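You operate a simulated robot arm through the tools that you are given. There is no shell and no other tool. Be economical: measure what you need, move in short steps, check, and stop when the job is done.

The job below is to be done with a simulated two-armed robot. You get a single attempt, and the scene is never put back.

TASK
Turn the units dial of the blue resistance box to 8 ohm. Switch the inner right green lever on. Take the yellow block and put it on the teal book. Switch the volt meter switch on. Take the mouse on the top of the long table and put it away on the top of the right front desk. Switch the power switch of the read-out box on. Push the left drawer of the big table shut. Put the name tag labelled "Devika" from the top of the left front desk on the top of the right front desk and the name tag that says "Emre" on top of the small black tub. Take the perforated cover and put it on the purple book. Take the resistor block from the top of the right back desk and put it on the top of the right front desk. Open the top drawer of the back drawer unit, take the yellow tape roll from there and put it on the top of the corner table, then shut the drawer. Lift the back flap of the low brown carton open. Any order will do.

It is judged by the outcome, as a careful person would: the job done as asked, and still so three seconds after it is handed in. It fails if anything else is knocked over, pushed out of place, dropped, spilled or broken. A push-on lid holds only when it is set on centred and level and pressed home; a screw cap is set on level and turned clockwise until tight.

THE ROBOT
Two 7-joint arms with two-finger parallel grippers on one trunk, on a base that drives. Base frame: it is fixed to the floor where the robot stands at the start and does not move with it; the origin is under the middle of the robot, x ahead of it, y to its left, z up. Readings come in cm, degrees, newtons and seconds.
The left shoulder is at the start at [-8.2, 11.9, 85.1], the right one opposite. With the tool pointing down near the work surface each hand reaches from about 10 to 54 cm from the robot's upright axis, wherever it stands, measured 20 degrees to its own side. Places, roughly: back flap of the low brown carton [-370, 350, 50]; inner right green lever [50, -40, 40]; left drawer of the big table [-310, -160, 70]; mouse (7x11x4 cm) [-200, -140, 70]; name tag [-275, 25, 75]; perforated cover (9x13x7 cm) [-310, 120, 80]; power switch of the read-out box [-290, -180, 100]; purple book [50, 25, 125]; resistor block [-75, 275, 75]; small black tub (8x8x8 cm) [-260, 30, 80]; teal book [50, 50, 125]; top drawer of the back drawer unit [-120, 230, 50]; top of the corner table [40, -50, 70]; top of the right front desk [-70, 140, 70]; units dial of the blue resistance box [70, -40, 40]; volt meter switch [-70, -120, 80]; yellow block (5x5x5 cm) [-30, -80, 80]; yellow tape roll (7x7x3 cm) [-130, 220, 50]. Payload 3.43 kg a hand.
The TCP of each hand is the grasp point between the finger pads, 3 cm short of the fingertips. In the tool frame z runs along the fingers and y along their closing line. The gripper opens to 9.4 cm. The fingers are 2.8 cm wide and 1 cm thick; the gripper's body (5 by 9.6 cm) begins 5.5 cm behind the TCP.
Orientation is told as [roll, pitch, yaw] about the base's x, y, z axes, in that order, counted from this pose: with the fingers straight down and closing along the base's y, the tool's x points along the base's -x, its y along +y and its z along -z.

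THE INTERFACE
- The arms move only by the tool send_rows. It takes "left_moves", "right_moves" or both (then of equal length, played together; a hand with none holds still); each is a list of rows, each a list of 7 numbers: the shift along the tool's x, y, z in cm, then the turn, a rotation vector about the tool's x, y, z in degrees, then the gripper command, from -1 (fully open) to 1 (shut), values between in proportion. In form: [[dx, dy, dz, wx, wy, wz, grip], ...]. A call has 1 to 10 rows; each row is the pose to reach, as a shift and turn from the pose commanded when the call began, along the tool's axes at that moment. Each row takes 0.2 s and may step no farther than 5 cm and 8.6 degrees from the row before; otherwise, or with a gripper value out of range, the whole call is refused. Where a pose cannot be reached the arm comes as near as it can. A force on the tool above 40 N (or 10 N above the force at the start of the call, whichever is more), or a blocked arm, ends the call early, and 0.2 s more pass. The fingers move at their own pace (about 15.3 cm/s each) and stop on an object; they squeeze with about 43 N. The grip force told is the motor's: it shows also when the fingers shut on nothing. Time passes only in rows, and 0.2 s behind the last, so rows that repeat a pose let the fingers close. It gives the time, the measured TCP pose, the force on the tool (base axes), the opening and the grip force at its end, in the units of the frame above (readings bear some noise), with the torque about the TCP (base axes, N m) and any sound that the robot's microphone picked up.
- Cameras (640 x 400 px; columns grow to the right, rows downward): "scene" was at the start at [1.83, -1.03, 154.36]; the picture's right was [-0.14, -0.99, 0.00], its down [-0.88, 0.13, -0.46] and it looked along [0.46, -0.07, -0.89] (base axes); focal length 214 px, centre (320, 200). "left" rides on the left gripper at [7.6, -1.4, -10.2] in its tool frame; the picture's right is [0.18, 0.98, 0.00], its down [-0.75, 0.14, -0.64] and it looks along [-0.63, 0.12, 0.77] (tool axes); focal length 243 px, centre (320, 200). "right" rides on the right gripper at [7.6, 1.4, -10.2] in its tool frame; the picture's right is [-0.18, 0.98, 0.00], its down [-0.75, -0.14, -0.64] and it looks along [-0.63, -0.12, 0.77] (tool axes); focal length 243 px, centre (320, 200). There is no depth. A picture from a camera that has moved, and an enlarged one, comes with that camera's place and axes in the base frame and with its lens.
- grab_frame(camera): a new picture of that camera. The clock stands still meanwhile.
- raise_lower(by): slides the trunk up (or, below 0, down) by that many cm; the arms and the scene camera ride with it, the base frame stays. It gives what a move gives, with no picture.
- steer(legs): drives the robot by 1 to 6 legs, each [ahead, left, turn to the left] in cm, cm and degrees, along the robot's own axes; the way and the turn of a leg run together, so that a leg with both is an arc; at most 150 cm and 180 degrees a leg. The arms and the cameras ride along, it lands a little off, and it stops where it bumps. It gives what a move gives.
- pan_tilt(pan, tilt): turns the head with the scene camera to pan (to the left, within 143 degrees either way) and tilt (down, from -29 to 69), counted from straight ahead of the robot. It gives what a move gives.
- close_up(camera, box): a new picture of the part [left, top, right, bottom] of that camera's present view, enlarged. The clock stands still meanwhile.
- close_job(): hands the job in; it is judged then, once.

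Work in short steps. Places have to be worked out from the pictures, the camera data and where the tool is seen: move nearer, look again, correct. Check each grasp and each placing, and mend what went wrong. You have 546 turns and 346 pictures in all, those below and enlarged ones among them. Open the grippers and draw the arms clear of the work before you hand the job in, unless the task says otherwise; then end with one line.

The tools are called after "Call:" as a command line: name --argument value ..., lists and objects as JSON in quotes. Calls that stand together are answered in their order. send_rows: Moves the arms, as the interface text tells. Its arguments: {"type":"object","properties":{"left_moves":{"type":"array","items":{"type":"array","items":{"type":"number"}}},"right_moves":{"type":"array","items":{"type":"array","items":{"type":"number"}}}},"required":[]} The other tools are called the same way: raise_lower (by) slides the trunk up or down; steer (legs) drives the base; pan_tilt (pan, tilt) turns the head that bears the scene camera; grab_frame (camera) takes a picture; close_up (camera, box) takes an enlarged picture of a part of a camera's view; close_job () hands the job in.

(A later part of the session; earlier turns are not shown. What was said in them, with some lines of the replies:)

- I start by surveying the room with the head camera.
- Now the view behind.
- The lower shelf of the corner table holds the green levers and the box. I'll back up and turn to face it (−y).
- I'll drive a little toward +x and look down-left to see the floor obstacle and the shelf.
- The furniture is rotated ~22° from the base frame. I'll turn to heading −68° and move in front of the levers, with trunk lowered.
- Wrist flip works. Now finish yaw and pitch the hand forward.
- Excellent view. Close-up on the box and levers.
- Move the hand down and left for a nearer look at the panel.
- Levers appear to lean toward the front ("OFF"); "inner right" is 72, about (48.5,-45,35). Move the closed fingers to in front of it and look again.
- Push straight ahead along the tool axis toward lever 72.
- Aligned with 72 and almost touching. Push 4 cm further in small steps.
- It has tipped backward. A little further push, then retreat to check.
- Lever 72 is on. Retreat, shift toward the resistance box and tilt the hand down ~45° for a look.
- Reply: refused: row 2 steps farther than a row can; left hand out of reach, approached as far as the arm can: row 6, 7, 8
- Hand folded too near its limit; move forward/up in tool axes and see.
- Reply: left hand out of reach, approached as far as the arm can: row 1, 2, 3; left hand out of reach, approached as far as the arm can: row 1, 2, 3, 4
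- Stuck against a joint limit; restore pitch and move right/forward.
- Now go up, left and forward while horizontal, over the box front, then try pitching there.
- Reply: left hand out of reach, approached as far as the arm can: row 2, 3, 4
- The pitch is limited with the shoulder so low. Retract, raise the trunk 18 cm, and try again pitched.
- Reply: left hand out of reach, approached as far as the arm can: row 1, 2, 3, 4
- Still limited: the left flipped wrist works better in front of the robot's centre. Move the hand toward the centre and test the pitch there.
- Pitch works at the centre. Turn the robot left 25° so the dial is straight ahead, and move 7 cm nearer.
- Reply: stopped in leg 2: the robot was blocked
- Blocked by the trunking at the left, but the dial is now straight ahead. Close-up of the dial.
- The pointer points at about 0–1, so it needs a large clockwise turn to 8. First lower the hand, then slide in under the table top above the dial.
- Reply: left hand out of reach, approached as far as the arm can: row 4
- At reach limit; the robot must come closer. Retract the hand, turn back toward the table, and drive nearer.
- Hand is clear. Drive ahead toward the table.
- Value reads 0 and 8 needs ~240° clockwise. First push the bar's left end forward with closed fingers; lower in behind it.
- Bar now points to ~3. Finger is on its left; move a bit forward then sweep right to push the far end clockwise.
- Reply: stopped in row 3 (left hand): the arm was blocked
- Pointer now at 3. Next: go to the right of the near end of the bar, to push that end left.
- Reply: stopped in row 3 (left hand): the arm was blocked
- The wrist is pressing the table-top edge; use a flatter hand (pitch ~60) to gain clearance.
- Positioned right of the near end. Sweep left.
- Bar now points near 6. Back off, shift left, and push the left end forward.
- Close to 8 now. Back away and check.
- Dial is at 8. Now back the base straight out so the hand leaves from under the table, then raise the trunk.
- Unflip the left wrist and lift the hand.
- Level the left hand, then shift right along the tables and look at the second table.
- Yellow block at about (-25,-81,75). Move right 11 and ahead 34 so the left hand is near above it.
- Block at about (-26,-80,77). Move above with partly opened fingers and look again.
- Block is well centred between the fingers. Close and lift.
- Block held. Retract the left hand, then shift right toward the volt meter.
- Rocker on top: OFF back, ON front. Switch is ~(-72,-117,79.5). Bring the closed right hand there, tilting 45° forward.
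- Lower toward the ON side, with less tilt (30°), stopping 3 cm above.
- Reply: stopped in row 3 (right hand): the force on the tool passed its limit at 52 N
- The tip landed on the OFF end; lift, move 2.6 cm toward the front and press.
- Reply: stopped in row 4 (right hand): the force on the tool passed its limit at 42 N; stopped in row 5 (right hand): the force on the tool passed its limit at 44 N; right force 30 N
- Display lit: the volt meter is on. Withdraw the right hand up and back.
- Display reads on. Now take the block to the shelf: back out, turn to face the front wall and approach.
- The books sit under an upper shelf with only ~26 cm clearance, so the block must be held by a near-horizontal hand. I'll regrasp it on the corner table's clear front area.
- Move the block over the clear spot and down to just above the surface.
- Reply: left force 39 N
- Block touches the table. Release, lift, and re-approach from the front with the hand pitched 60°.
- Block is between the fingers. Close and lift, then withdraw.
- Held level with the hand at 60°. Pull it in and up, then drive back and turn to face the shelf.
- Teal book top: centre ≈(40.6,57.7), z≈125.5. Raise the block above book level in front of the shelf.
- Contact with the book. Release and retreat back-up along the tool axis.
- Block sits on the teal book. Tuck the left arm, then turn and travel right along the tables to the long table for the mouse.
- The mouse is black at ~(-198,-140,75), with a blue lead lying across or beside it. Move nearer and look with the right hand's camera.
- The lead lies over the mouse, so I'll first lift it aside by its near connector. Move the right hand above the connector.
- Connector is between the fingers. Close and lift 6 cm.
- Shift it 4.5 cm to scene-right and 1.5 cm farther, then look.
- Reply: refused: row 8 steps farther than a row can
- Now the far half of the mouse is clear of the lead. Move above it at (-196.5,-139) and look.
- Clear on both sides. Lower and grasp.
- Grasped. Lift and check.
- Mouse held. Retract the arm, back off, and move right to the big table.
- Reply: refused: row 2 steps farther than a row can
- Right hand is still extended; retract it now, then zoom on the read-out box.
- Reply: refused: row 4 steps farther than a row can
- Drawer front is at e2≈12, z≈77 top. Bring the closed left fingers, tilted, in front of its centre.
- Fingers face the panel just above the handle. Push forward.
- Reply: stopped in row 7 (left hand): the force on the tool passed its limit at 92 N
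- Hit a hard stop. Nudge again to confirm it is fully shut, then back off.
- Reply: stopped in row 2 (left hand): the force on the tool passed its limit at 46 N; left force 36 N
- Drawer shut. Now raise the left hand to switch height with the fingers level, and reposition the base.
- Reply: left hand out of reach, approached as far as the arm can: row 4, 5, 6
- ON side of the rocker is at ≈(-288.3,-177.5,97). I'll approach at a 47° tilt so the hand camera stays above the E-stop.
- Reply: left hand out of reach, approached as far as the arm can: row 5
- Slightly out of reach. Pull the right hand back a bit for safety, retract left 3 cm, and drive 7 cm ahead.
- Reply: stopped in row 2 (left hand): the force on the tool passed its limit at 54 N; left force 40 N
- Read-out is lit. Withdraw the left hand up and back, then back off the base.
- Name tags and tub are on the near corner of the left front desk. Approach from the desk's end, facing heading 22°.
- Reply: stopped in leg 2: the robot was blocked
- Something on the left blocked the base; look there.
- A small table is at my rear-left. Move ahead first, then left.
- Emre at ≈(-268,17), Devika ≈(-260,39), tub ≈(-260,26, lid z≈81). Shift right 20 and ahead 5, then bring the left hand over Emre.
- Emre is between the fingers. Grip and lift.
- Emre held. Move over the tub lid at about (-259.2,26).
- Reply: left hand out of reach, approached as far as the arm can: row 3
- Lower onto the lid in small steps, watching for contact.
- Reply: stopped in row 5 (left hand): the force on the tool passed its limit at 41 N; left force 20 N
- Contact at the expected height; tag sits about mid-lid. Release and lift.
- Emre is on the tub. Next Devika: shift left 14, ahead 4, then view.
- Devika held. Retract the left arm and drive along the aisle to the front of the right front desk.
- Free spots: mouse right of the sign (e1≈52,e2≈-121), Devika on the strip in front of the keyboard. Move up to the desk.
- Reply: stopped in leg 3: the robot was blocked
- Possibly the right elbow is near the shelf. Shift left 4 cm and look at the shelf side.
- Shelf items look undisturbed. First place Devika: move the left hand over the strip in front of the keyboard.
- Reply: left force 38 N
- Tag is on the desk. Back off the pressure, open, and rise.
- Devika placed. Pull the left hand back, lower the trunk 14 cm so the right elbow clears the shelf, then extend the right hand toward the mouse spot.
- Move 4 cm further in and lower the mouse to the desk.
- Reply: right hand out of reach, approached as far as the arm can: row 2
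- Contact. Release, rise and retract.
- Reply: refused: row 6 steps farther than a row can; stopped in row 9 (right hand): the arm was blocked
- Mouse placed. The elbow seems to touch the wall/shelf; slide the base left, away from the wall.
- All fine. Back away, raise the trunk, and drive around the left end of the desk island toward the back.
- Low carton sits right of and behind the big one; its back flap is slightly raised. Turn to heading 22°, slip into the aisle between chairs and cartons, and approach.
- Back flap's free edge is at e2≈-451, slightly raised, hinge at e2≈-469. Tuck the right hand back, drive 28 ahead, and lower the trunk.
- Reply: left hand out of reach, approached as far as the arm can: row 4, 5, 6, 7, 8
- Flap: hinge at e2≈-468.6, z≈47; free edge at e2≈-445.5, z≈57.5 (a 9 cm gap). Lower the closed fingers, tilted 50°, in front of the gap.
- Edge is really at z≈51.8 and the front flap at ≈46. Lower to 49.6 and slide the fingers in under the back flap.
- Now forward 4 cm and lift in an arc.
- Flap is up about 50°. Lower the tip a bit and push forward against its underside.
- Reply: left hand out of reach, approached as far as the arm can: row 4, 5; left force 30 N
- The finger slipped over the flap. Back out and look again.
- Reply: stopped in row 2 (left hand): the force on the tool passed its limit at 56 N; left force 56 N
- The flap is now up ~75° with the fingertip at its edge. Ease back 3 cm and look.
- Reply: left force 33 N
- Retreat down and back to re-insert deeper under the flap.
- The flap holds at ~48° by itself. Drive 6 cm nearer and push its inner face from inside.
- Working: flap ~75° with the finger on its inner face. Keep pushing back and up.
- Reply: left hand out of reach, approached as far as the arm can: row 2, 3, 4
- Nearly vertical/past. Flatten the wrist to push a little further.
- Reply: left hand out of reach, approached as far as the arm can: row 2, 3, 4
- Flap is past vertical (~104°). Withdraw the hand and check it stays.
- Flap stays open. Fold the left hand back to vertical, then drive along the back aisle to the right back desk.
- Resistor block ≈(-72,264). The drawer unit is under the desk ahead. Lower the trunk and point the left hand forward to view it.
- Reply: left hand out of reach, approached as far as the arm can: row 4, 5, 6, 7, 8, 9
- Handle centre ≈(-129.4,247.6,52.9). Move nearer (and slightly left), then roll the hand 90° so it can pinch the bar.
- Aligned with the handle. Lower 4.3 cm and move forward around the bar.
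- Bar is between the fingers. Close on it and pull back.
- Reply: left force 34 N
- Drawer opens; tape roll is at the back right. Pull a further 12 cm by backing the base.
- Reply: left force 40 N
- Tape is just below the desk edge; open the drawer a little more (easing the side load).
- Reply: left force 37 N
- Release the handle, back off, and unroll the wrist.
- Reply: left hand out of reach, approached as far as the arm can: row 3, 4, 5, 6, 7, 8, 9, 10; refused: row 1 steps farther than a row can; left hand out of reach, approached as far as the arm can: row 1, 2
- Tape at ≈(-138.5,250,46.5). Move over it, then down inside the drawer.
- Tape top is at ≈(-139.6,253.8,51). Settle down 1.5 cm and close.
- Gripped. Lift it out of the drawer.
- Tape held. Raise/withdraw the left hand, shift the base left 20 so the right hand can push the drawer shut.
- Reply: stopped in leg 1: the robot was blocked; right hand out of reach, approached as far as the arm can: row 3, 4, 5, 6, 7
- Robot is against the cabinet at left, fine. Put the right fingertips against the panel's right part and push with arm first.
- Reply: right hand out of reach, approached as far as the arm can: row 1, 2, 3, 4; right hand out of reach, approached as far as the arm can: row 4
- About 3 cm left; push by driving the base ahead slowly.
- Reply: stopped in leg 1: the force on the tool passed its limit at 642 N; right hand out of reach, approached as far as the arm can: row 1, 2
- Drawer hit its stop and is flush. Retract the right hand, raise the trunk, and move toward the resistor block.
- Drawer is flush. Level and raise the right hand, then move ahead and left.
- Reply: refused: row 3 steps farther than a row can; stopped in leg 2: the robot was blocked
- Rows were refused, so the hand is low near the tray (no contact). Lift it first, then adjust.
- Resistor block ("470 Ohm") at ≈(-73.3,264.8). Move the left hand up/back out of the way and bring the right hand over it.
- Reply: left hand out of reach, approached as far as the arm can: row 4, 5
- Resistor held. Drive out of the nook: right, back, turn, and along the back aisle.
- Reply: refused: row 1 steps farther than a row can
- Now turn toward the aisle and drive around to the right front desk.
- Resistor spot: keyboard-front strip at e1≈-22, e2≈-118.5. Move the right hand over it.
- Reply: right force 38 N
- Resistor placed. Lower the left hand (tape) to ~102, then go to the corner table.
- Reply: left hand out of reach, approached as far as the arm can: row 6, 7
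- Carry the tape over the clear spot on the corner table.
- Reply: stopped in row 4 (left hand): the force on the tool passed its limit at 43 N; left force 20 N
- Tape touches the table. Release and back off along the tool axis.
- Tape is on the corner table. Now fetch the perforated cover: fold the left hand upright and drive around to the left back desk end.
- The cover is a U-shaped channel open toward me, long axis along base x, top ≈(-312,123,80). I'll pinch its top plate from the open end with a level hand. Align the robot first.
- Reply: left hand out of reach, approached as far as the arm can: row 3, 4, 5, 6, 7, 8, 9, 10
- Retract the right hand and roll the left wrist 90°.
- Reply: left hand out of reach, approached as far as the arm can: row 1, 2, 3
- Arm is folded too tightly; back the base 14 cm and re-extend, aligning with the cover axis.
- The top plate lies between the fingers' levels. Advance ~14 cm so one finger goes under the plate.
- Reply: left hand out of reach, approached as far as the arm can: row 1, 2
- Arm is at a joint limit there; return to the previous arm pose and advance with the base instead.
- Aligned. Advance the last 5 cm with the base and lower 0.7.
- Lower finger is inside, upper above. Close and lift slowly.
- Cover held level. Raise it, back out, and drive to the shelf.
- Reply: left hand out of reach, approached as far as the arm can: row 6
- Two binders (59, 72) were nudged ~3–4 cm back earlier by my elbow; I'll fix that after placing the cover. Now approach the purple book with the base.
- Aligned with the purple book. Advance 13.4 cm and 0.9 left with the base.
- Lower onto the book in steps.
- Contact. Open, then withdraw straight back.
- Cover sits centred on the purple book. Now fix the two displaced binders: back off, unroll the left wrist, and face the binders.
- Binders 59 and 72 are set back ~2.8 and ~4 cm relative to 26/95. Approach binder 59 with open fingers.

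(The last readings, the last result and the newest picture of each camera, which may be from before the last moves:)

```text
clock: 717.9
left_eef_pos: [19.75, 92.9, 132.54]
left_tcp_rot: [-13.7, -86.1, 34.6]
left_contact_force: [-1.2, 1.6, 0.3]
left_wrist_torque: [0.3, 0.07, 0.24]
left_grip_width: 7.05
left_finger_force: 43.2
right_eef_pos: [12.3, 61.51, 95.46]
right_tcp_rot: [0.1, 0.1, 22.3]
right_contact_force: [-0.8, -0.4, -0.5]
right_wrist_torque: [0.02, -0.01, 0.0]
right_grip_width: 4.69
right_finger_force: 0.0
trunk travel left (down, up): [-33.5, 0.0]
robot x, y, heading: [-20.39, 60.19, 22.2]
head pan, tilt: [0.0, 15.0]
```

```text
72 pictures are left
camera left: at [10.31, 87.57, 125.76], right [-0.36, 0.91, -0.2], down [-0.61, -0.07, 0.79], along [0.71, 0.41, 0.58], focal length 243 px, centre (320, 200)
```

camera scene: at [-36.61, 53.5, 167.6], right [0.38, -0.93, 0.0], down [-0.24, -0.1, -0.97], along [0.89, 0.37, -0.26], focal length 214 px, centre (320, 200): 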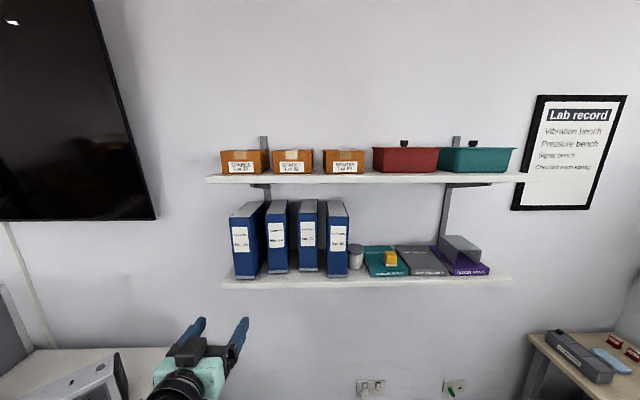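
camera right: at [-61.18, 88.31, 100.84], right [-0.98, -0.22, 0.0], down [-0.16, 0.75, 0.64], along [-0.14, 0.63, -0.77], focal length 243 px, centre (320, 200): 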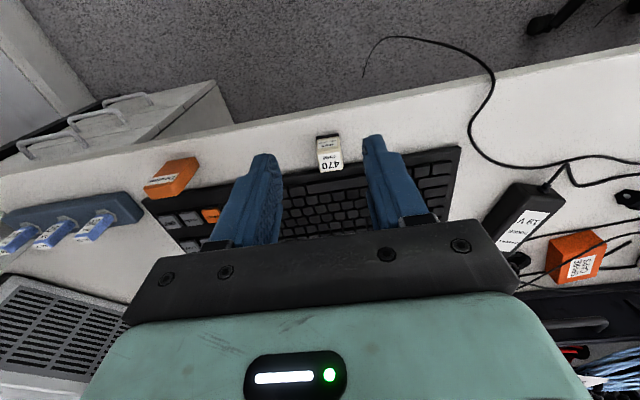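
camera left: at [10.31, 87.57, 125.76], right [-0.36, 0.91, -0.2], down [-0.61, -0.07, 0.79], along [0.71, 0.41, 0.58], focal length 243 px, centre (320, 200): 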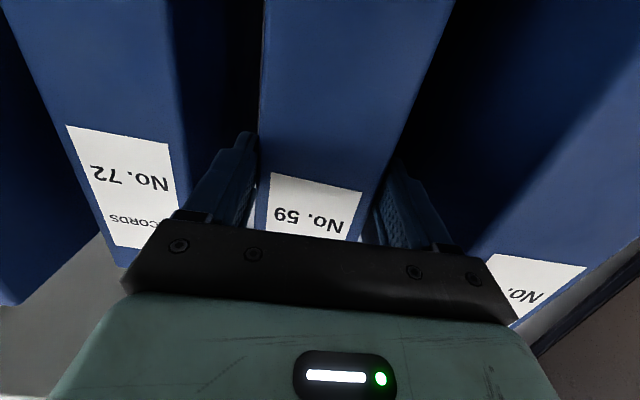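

Gripped binder 59. Pull it forward 2.8 cm, release, and check.

Call:
send_rows --left_moves '[[0.07, 0, -1, 0, 0, 0, 0.6], [0.14, 0, -2, 0, 0, 0, 0.6], [0.2, 0, -2.8, 0, 0, 0, 0.6], [0.2, 0, -2.8, 0, 0, 0, 0], [0.2, 0, -2.8, 0, 0, 0, -0.7], [0.2, 0, -2.8, 0, 0, 0, -0.7]]'

Call:
close_up --camera "scene" --box '[150, 190, 350, 330]'

```text
clock: 719.3
left_eef_pos: [17.31, 91.82, 132.61]
left_tcp_rot: [-13.7, -86.0, 34.6]
left_contact_force: [0.0, 0.1, -0.8]
left_wrist_torque: [0.01, -0.02, -0.01]
left_grip_width: 8.01
left_finger_force: 0.0
right_eef_pos: [12.33, 61.42, 95.42]
right_tcp_rot: [0.1, 0.2, 22.2]
right_contact_force: [-0.7, 0.3, -0.5]
right_wrist_torque: [-0.01, -0.01, 0.01]
right_grip_width: 4.71
right_finger_force: 0.1
trunk travel left (down, up): [-33.5, 0.0]
robot x, y, heading: [-20.2, 60.08, 22.2]
head pan, tilt: [0.0, 15.0]
```

```text
2.86 times, centred on (250, 260) of scene
camera zoom: at [-16.1, 61.88, 167.6], right [0.38, -0.93, 0.0], down [-0.24, -0.1, -0.97], along [0.89, 0.37, -0.26], focal length 613 px, centre (520, 29)
```

zoom: 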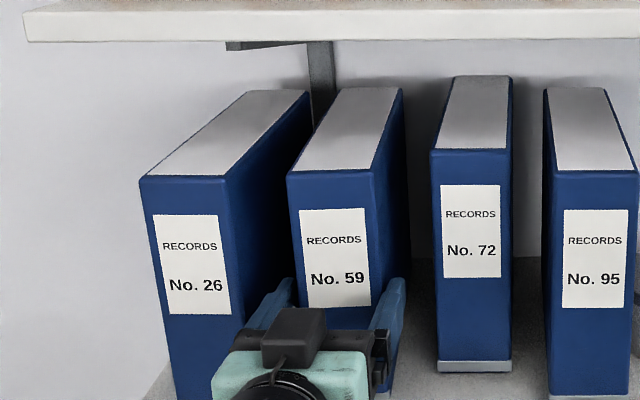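

Binder 59 aligned. Withdraw and do the same for 72 (10.6 cm to the right).

Call:
send_rows --left_moves '[[0, 0, -4, 0, 0, 0, -0.7], [0, 0, -8, 0, 0, 0, -0.7], [0, -3.5, -9, 0, 0, 0, -0.8], [0, -7, -9, 0, 0, 0, -0.8], [0, -10.4, -9, 0, 0, 0, -0.8]]'

Call:
grab_frame --camera "left"

```text
clock: 720.5
left_eef_pos: [12.8, 78.93, 133.43]
left_tcp_rot: [-14.9, -85.9, 35.8]
left_contact_force: [-0.4, -0.6, 0.0]
left_wrist_torque: [-0.01, -0.03, 0.05]
left_grip_width: 8.44
left_finger_force: 0.1
right_eef_pos: [12.36, 61.3, 95.43]
right_tcp_rot: [0.3, 0.1, 22.3]
right_contact_force: [-0.5, 0.9, 0.7]
right_wrist_torque: [-0.01, -0.03, 0.01]
right_grip_width: 4.7
right_finger_force: 0.0
trunk travel left (down, up): [-33.5, 0.0]
robot x, y, heading: [-20.52, 60.27, 22.3]
head pan, tilt: [0.0, 15.0]
```

```text
70 pictures are left
camera left: at [3.24, 73.59, 126.55], right [-0.36, 0.91, -0.2], down [-0.61, -0.06, 0.79], along [0.71, 0.41, 0.57], focal length 243 px, centre (320, 200)
```

left: 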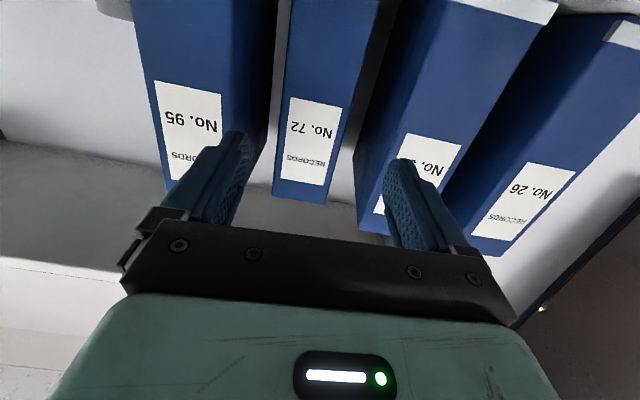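

Call:
send_rows --left_moves '[[0, 0, 4, 0, 0, 0, -0.75], [0, 0, 8, 0, 0, 0, -0.75]]'

Call:
grab_frame --camera "left"

Call:
close_up --camera "scene" --box '[150, 190, 350, 330]'

```text
clock: 721.1
left_eef_pos: [20.08, 81.63, 133.15]
left_tcp_rot: [-30.4, -85.6, 50.1]
left_contact_force: [0.6, 0.2, 0.0]
left_wrist_torque: [0.03, 0.02, -0.02]
left_grip_width: 8.23
left_finger_force: 0.0
right_eef_pos: [12.46, 61.6, 95.33]
right_tcp_rot: [0.1, 0.3, 22.3]
right_contact_force: [0.2, -0.4, 0.4]
right_wrist_torque: [0.01, 0.04, 0.01]
right_grip_width: 4.72
right_finger_force: 0.0
trunk travel left (down, up): [-33.5, 0.0]
robot x, y, heading: [-20.69, 60.39, 22.1]
head pan, tilt: [0.0, 15.0]
```

```text
69 pictures are left
camera left: at [10.69, 76.28, 126.25], right [-0.34, 0.91, -0.22], down [-0.61, -0.04, 0.79], along [0.71, 0.41, 0.57], focal length 243 px, centre (320, 200)
```

left: 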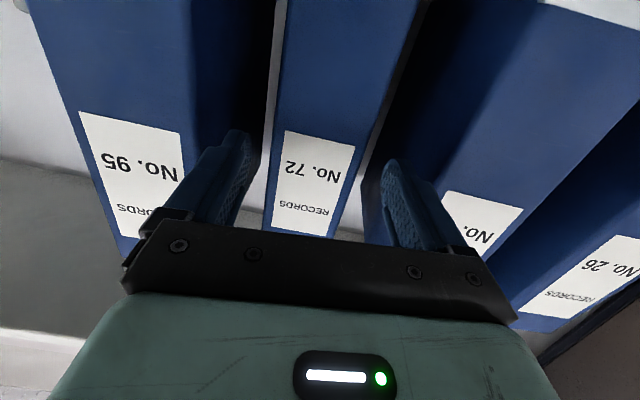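

```text
2.86 times, centred on (250, 260) of scene
camera zoom: at [-15.89, 62.08, 167.6], right [0.38, -0.93, 0.0], down [-0.24, -0.1, -0.97], along [0.89, 0.37, -0.26], focal length 613 px, centre (520, 29)
```

zoom: 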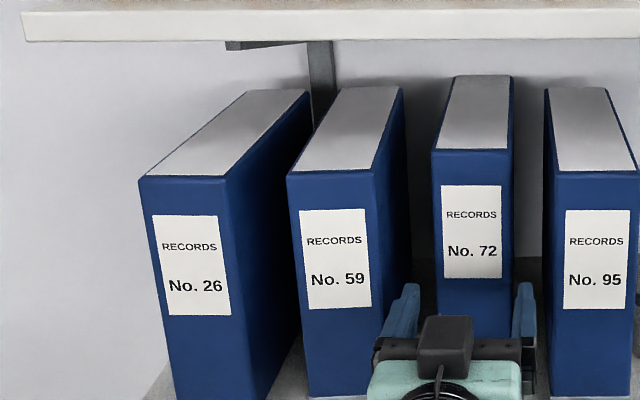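

Call:
send_rows --left_moves '[[-0.1, 0, 2.5, 0, 0, 0, -0.75], [-0.2, 0, 5, 0, 0, 0, -0.75], [-0.2, 0, 5, 0, 0, 0, 0.3], [-0.2, 0, 5, 0, 0, 0, 0.6]]'

Call:
send_rows --left_moves '[[0.07, 0, -1, 0, 0, 0, 0.6], [0.14, 0, -2, 0, 0, 0, 0.6], [0.2, 0, -3, 0, 0, 0, 0.6], [0.27, 0, -3.9, 0, 0, 0, 0.6], [0.27, 0, -3.9, 0, 0, 0, 0], [0.27, 0, -3.9, 0, 0, 0, -0.7], [0.27, 0, -3.9, 0, 0, 0, -0.7]]'

Call:
close_up --camera "scene" --box '[150, 190, 350, 330]'

```text
clock: 722.1
left_eef_pos: [24.83, 83.57, 132.61]
left_tcp_rot: [-12.3, -85.7, 33.1]
left_contact_force: [-0.8, -1.0, -1.2]
left_wrist_torque: [-0.24, 0.55, 0.0]
left_grip_width: 6.92
left_finger_force: 42.7
right_eef_pos: [12.39, 61.42, 95.52]
right_tcp_rot: [0.1, 0.3, 22.2]
right_contact_force: [0.3, 0.4, 0.5]
right_wrist_torque: [0.01, 0.02, -0.01]
right_grip_width: 4.65
right_finger_force: 0.1
trunk travel left (down, up): [-33.5, 0.0]
robot x, y, heading: [-20.67, 60.06, 22.6]
head pan, tilt: [0.0, 15.0]
```

```text
clock: 723.7
left_eef_pos: [21.03, 83.4, 132.45]
left_tcp_rot: [-28.4, -84.8, 49.9]
left_contact_force: [-0.1, 0.1, 0.0]
left_wrist_torque: [0.02, 0.0, 0.03]
left_grip_width: 8.02
left_finger_force: 0.0
right_eef_pos: [12.36, 61.41, 95.45]
right_tcp_rot: [0.2, 0.2, 22.3]
right_contact_force: [0.3, 0.3, 0.4]
right_wrist_torque: [0.0, -0.04, -0.02]
right_grip_width: 4.67
right_finger_force: 0.1
trunk travel left (down, up): [-33.5, 0.0]
robot x, y, heading: [-20.59, 60.05, 22.1]
head pan, tilt: [0.0, 15.0]
```

```text
2.86 times, centred on (250, 260) of scene
camera zoom: at [-16.11, 61.89, 167.6], right [0.38, -0.93, 0.0], down [-0.24, -0.1, -0.97], along [0.89, 0.37, -0.26], focal length 613 px, centre (520, 29)
```

zoom: 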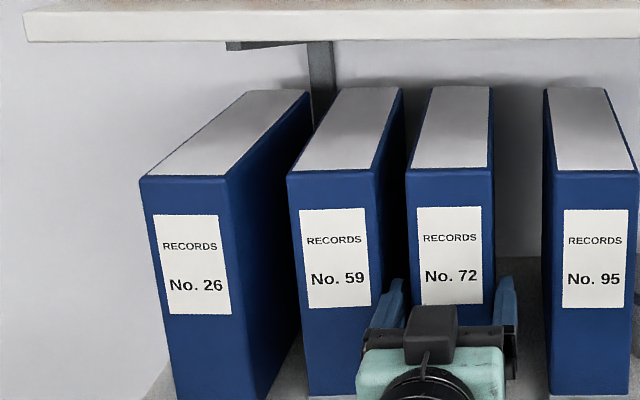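

Binder 72 came forward but drifted ~1.7 cm left; regrip and shift it right.

Call:
send_rows --left_moves '[[0, 0, 0, 0, 0, 0, 0], [0, 0, 0, 0, 0, 0, 0.6], [0, 0, 0, 0, 0, 0, 0.6], [0, -0.8, 0, 0, 0, 0, 0.6], [0, -1.7, 0, 0, 0, 0, 0.6], [0, -1.7, 0, 0, 0, 0, 0], [0, -1.7, 0, 0, 0, 0, -0.7], [0, -1.7, 0, 0, 0, 0, -0.7]]'

Call:
close_up --camera "scene" --box '[150, 190, 350, 330]'

```text
clock: 725.5
left_eef_pos: [21.34, 82.65, 132.53]
left_tcp_rot: [-46.3, -82.6, 66.9]
left_contact_force: [0.4, -1.2, -0.5]
left_wrist_torque: [0.04, 0.02, 0.03]
left_grip_width: 8.0
left_finger_force: 0.1
right_eef_pos: [12.33, 61.62, 95.48]
right_tcp_rot: [0.1, 0.2, 22.3]
right_contact_force: [-0.6, 0.3, -0.4]
right_wrist_torque: [-0.01, 0.01, 0.01]
right_grip_width: 4.7
right_finger_force: 0.0
trunk travel left (down, up): [-33.5, 0.0]
robot x, y, heading: [-20.49, 60.03, 22.3]
head pan, tilt: [0.0, 15.0]
```

```text
2.86 times, centred on (250, 260) of scene
camera zoom: at [-16.11, 61.89, 167.6], right [0.38, -0.93, 0.0], down [-0.24, -0.1, -0.97], along [0.89, 0.37, -0.26], focal length 613 px, centre (520, 29)
```

zoom: 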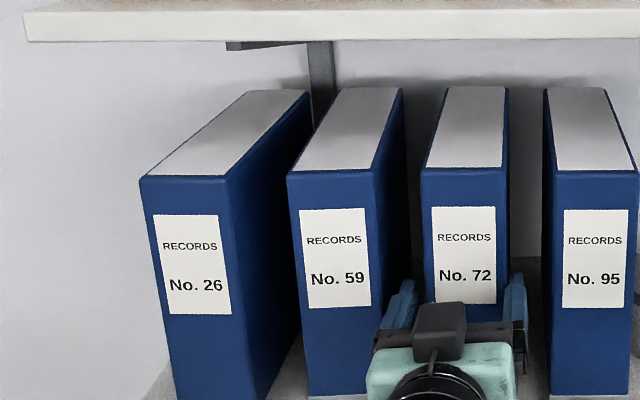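

All four binders line up again. Back straight out and take a check picture.

Call:
steer --legs '[[-28, 0, 0]]'

Call:
close_up --camera "scene" --box '[180, 120, 540, 320]'

```text
clock: 727.5
left_eef_pos: [-4.84, 71.76, 132.73]
left_tcp_rot: [-46.4, -82.6, 66.9]
left_contact_force: [-0.1, 0.4, 0.7]
left_wrist_torque: [-0.01, -0.02, -0.01]
left_grip_width: 7.98
left_finger_force: 0.1
right_eef_pos: [-13.97, 50.69, 95.57]
right_tcp_rot: [0.1, 0.0, 22.2]
right_contact_force: [-0.3, -0.2, -0.2]
right_wrist_torque: [0.02, 0.02, -0.02]
right_grip_width: 4.69
right_finger_force: 0.0
trunk travel left (down, up): [-33.5, 0.0]
robot x, y, heading: [-46.99, 49.25, 22.0]
head pan, tilt: [0.0, 15.0]
```

```text
1.78 times, centred on (360, 220) of scene
camera zoom: at [-42.45, 51.11, 167.62], right [0.38, -0.93, 0.0], down [-0.24, -0.1, -0.97], along [0.89, 0.36, -0.26], focal length 381 px, centre (249, 164)
```

zoom: 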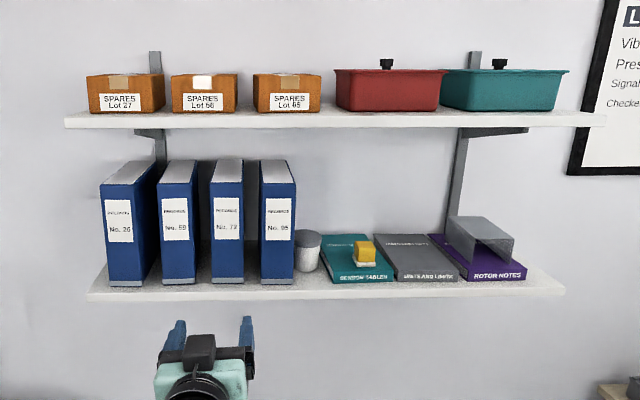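

Everything on the shelf is in order. A last look at the right front desk before handing in.

Call:
pan_tilt --pan 75 --tilt 40

Call:
grab_frame --camera "scene"

Call:
pan_tilt --pan -110 --tilt 30

Call:
grab_frame --camera "scene"

```text
clock: 729.0
left_eef_pos: [-4.91, 71.66, 132.61]
left_tcp_rot: [-46.7, -82.7, 67.2]
left_contact_force: [-0.1, 0.1, -0.3]
left_wrist_torque: [0.0, 0.0, 0.0]
left_grip_width: 8.0
left_finger_force: 0.0
right_eef_pos: [-14.08, 50.65, 95.47]
right_tcp_rot: [0.1, 0.1, 22.2]
right_contact_force: [-0.3, -0.5, -0.3]
right_wrist_torque: [0.02, -0.02, -0.01]
right_grip_width: 4.72
right_finger_force: 0.0
trunk travel left (down, up): [-33.5, 0.0]
robot x, y, heading: [-47.07, 49.14, 22.1]
head pan, tilt: [75.0, 40.0]
```

```text
64 pictures are left
camera scene: at [-52.19, 56.0, 163.65], right [0.99, 0.12, 0.0], down [0.08, -0.64, -0.77], along [-0.1, 0.76, -0.64], focal length 214 px, centre (320, 200)
```

scene: 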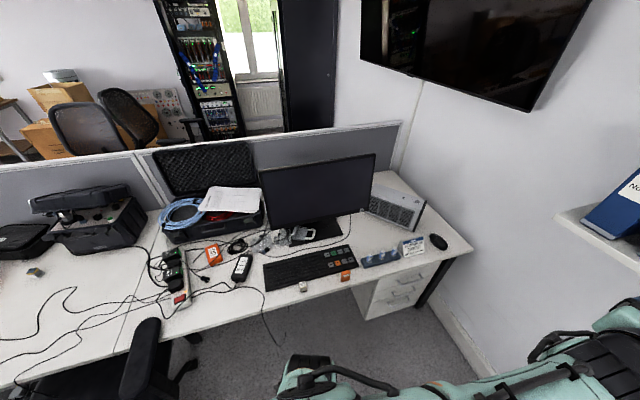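

```text
clock: 731.7
left_eef_pos: [-4.99, 71.77, 132.64]
left_tcp_rot: [-46.6, -82.6, 67.1]
left_contact_force: [-0.3, -0.6, 0.0]
left_wrist_torque: [0.01, 0.0, -0.02]
left_grip_width: 7.99
left_finger_force: 0.1
right_eef_pos: [-13.99, 50.65, 95.43]
right_tcp_rot: [0.1, 0.1, 22.2]
right_contact_force: [0.3, 0.3, 0.2]
right_wrist_torque: [0.03, -0.02, 0.01]
right_grip_width: 4.68
right_finger_force: 0.1
trunk travel left (down, up): [-33.5, 0.0]
robot x, y, heading: [-46.88, 49.44, 22.2]
head pan, tilt: [-110.0, 30.0]
```

```text
63 pictures are left
camera scene: at [-50.78, 38.53, 165.18], right [-1.0, -0.04, 0.0], down [-0.02, 0.5, -0.87], along [0.03, -0.87, -0.5], focal length 214 px, centre (320, 200)
```

scene: 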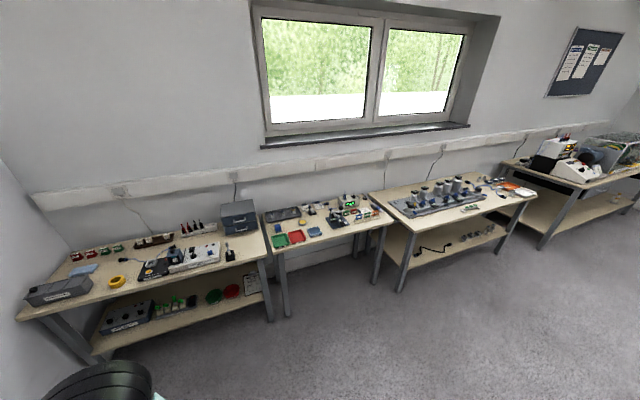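

Call:
close_up --camera "scene" --box '[20, 230, 280, 350]'

```text
2.46 times, centred on (150, 290) of scene
camera zoom: at [-50.78, 38.53, 165.18], right [-1.0, -0.04, 0.0], down [-0.02, 0.5, -0.87], along [0.03, -0.87, -0.5], focal length 528 px, centre (738, -22)
```

zoom: 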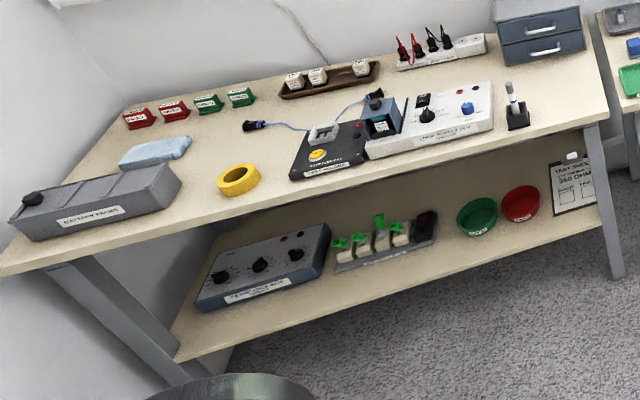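

All goals are confirmed. Open both grippers fully, then hand in.

Call:
send_rows --left_moves '[[0, 0, 0, 0, 0, 0, -1], [0, 0, 0, 0, 0, 0, -1]]' --right_moves '[[0, 0, 0, 0, 0, 0, -1], [0, 0, 0, 0, 0, 0, -1]]'

Call:
close_job

```text
clock: 732.3
left_eef_pos: [-4.91, 71.72, 132.61]
left_tcp_rot: [-46.8, -82.6, 67.3]
left_contact_force: [0.7, 0.3, -0.8]
left_wrist_torque: [-0.01, 0.04, 0.01]
left_grip_width: 9.4
left_finger_force: 0.0
right_eef_pos: [-13.93, 50.7, 95.42]
right_tcp_rot: [0.2, 0.1, 22.1]
right_contact_force: [-0.6, 0.4, 0.1]
right_wrist_torque: [-0.01, 0.02, -0.03]
right_grip_width: 9.43
right_finger_force: 0.0
trunk travel left (down, up): [-33.5, 0.0]
robot x, y, heading: [-47.2, 49.18, 22.4]
head pan, tilt: [-110.0, 30.0]
```

```text
The job is handed in.
```

All twelve tasks are done and the job is handed in; I left the blue lead that lay across the mouse about 5 cm from where it was, and pulled two shelf binders my elbow had nudged back into line by eye.
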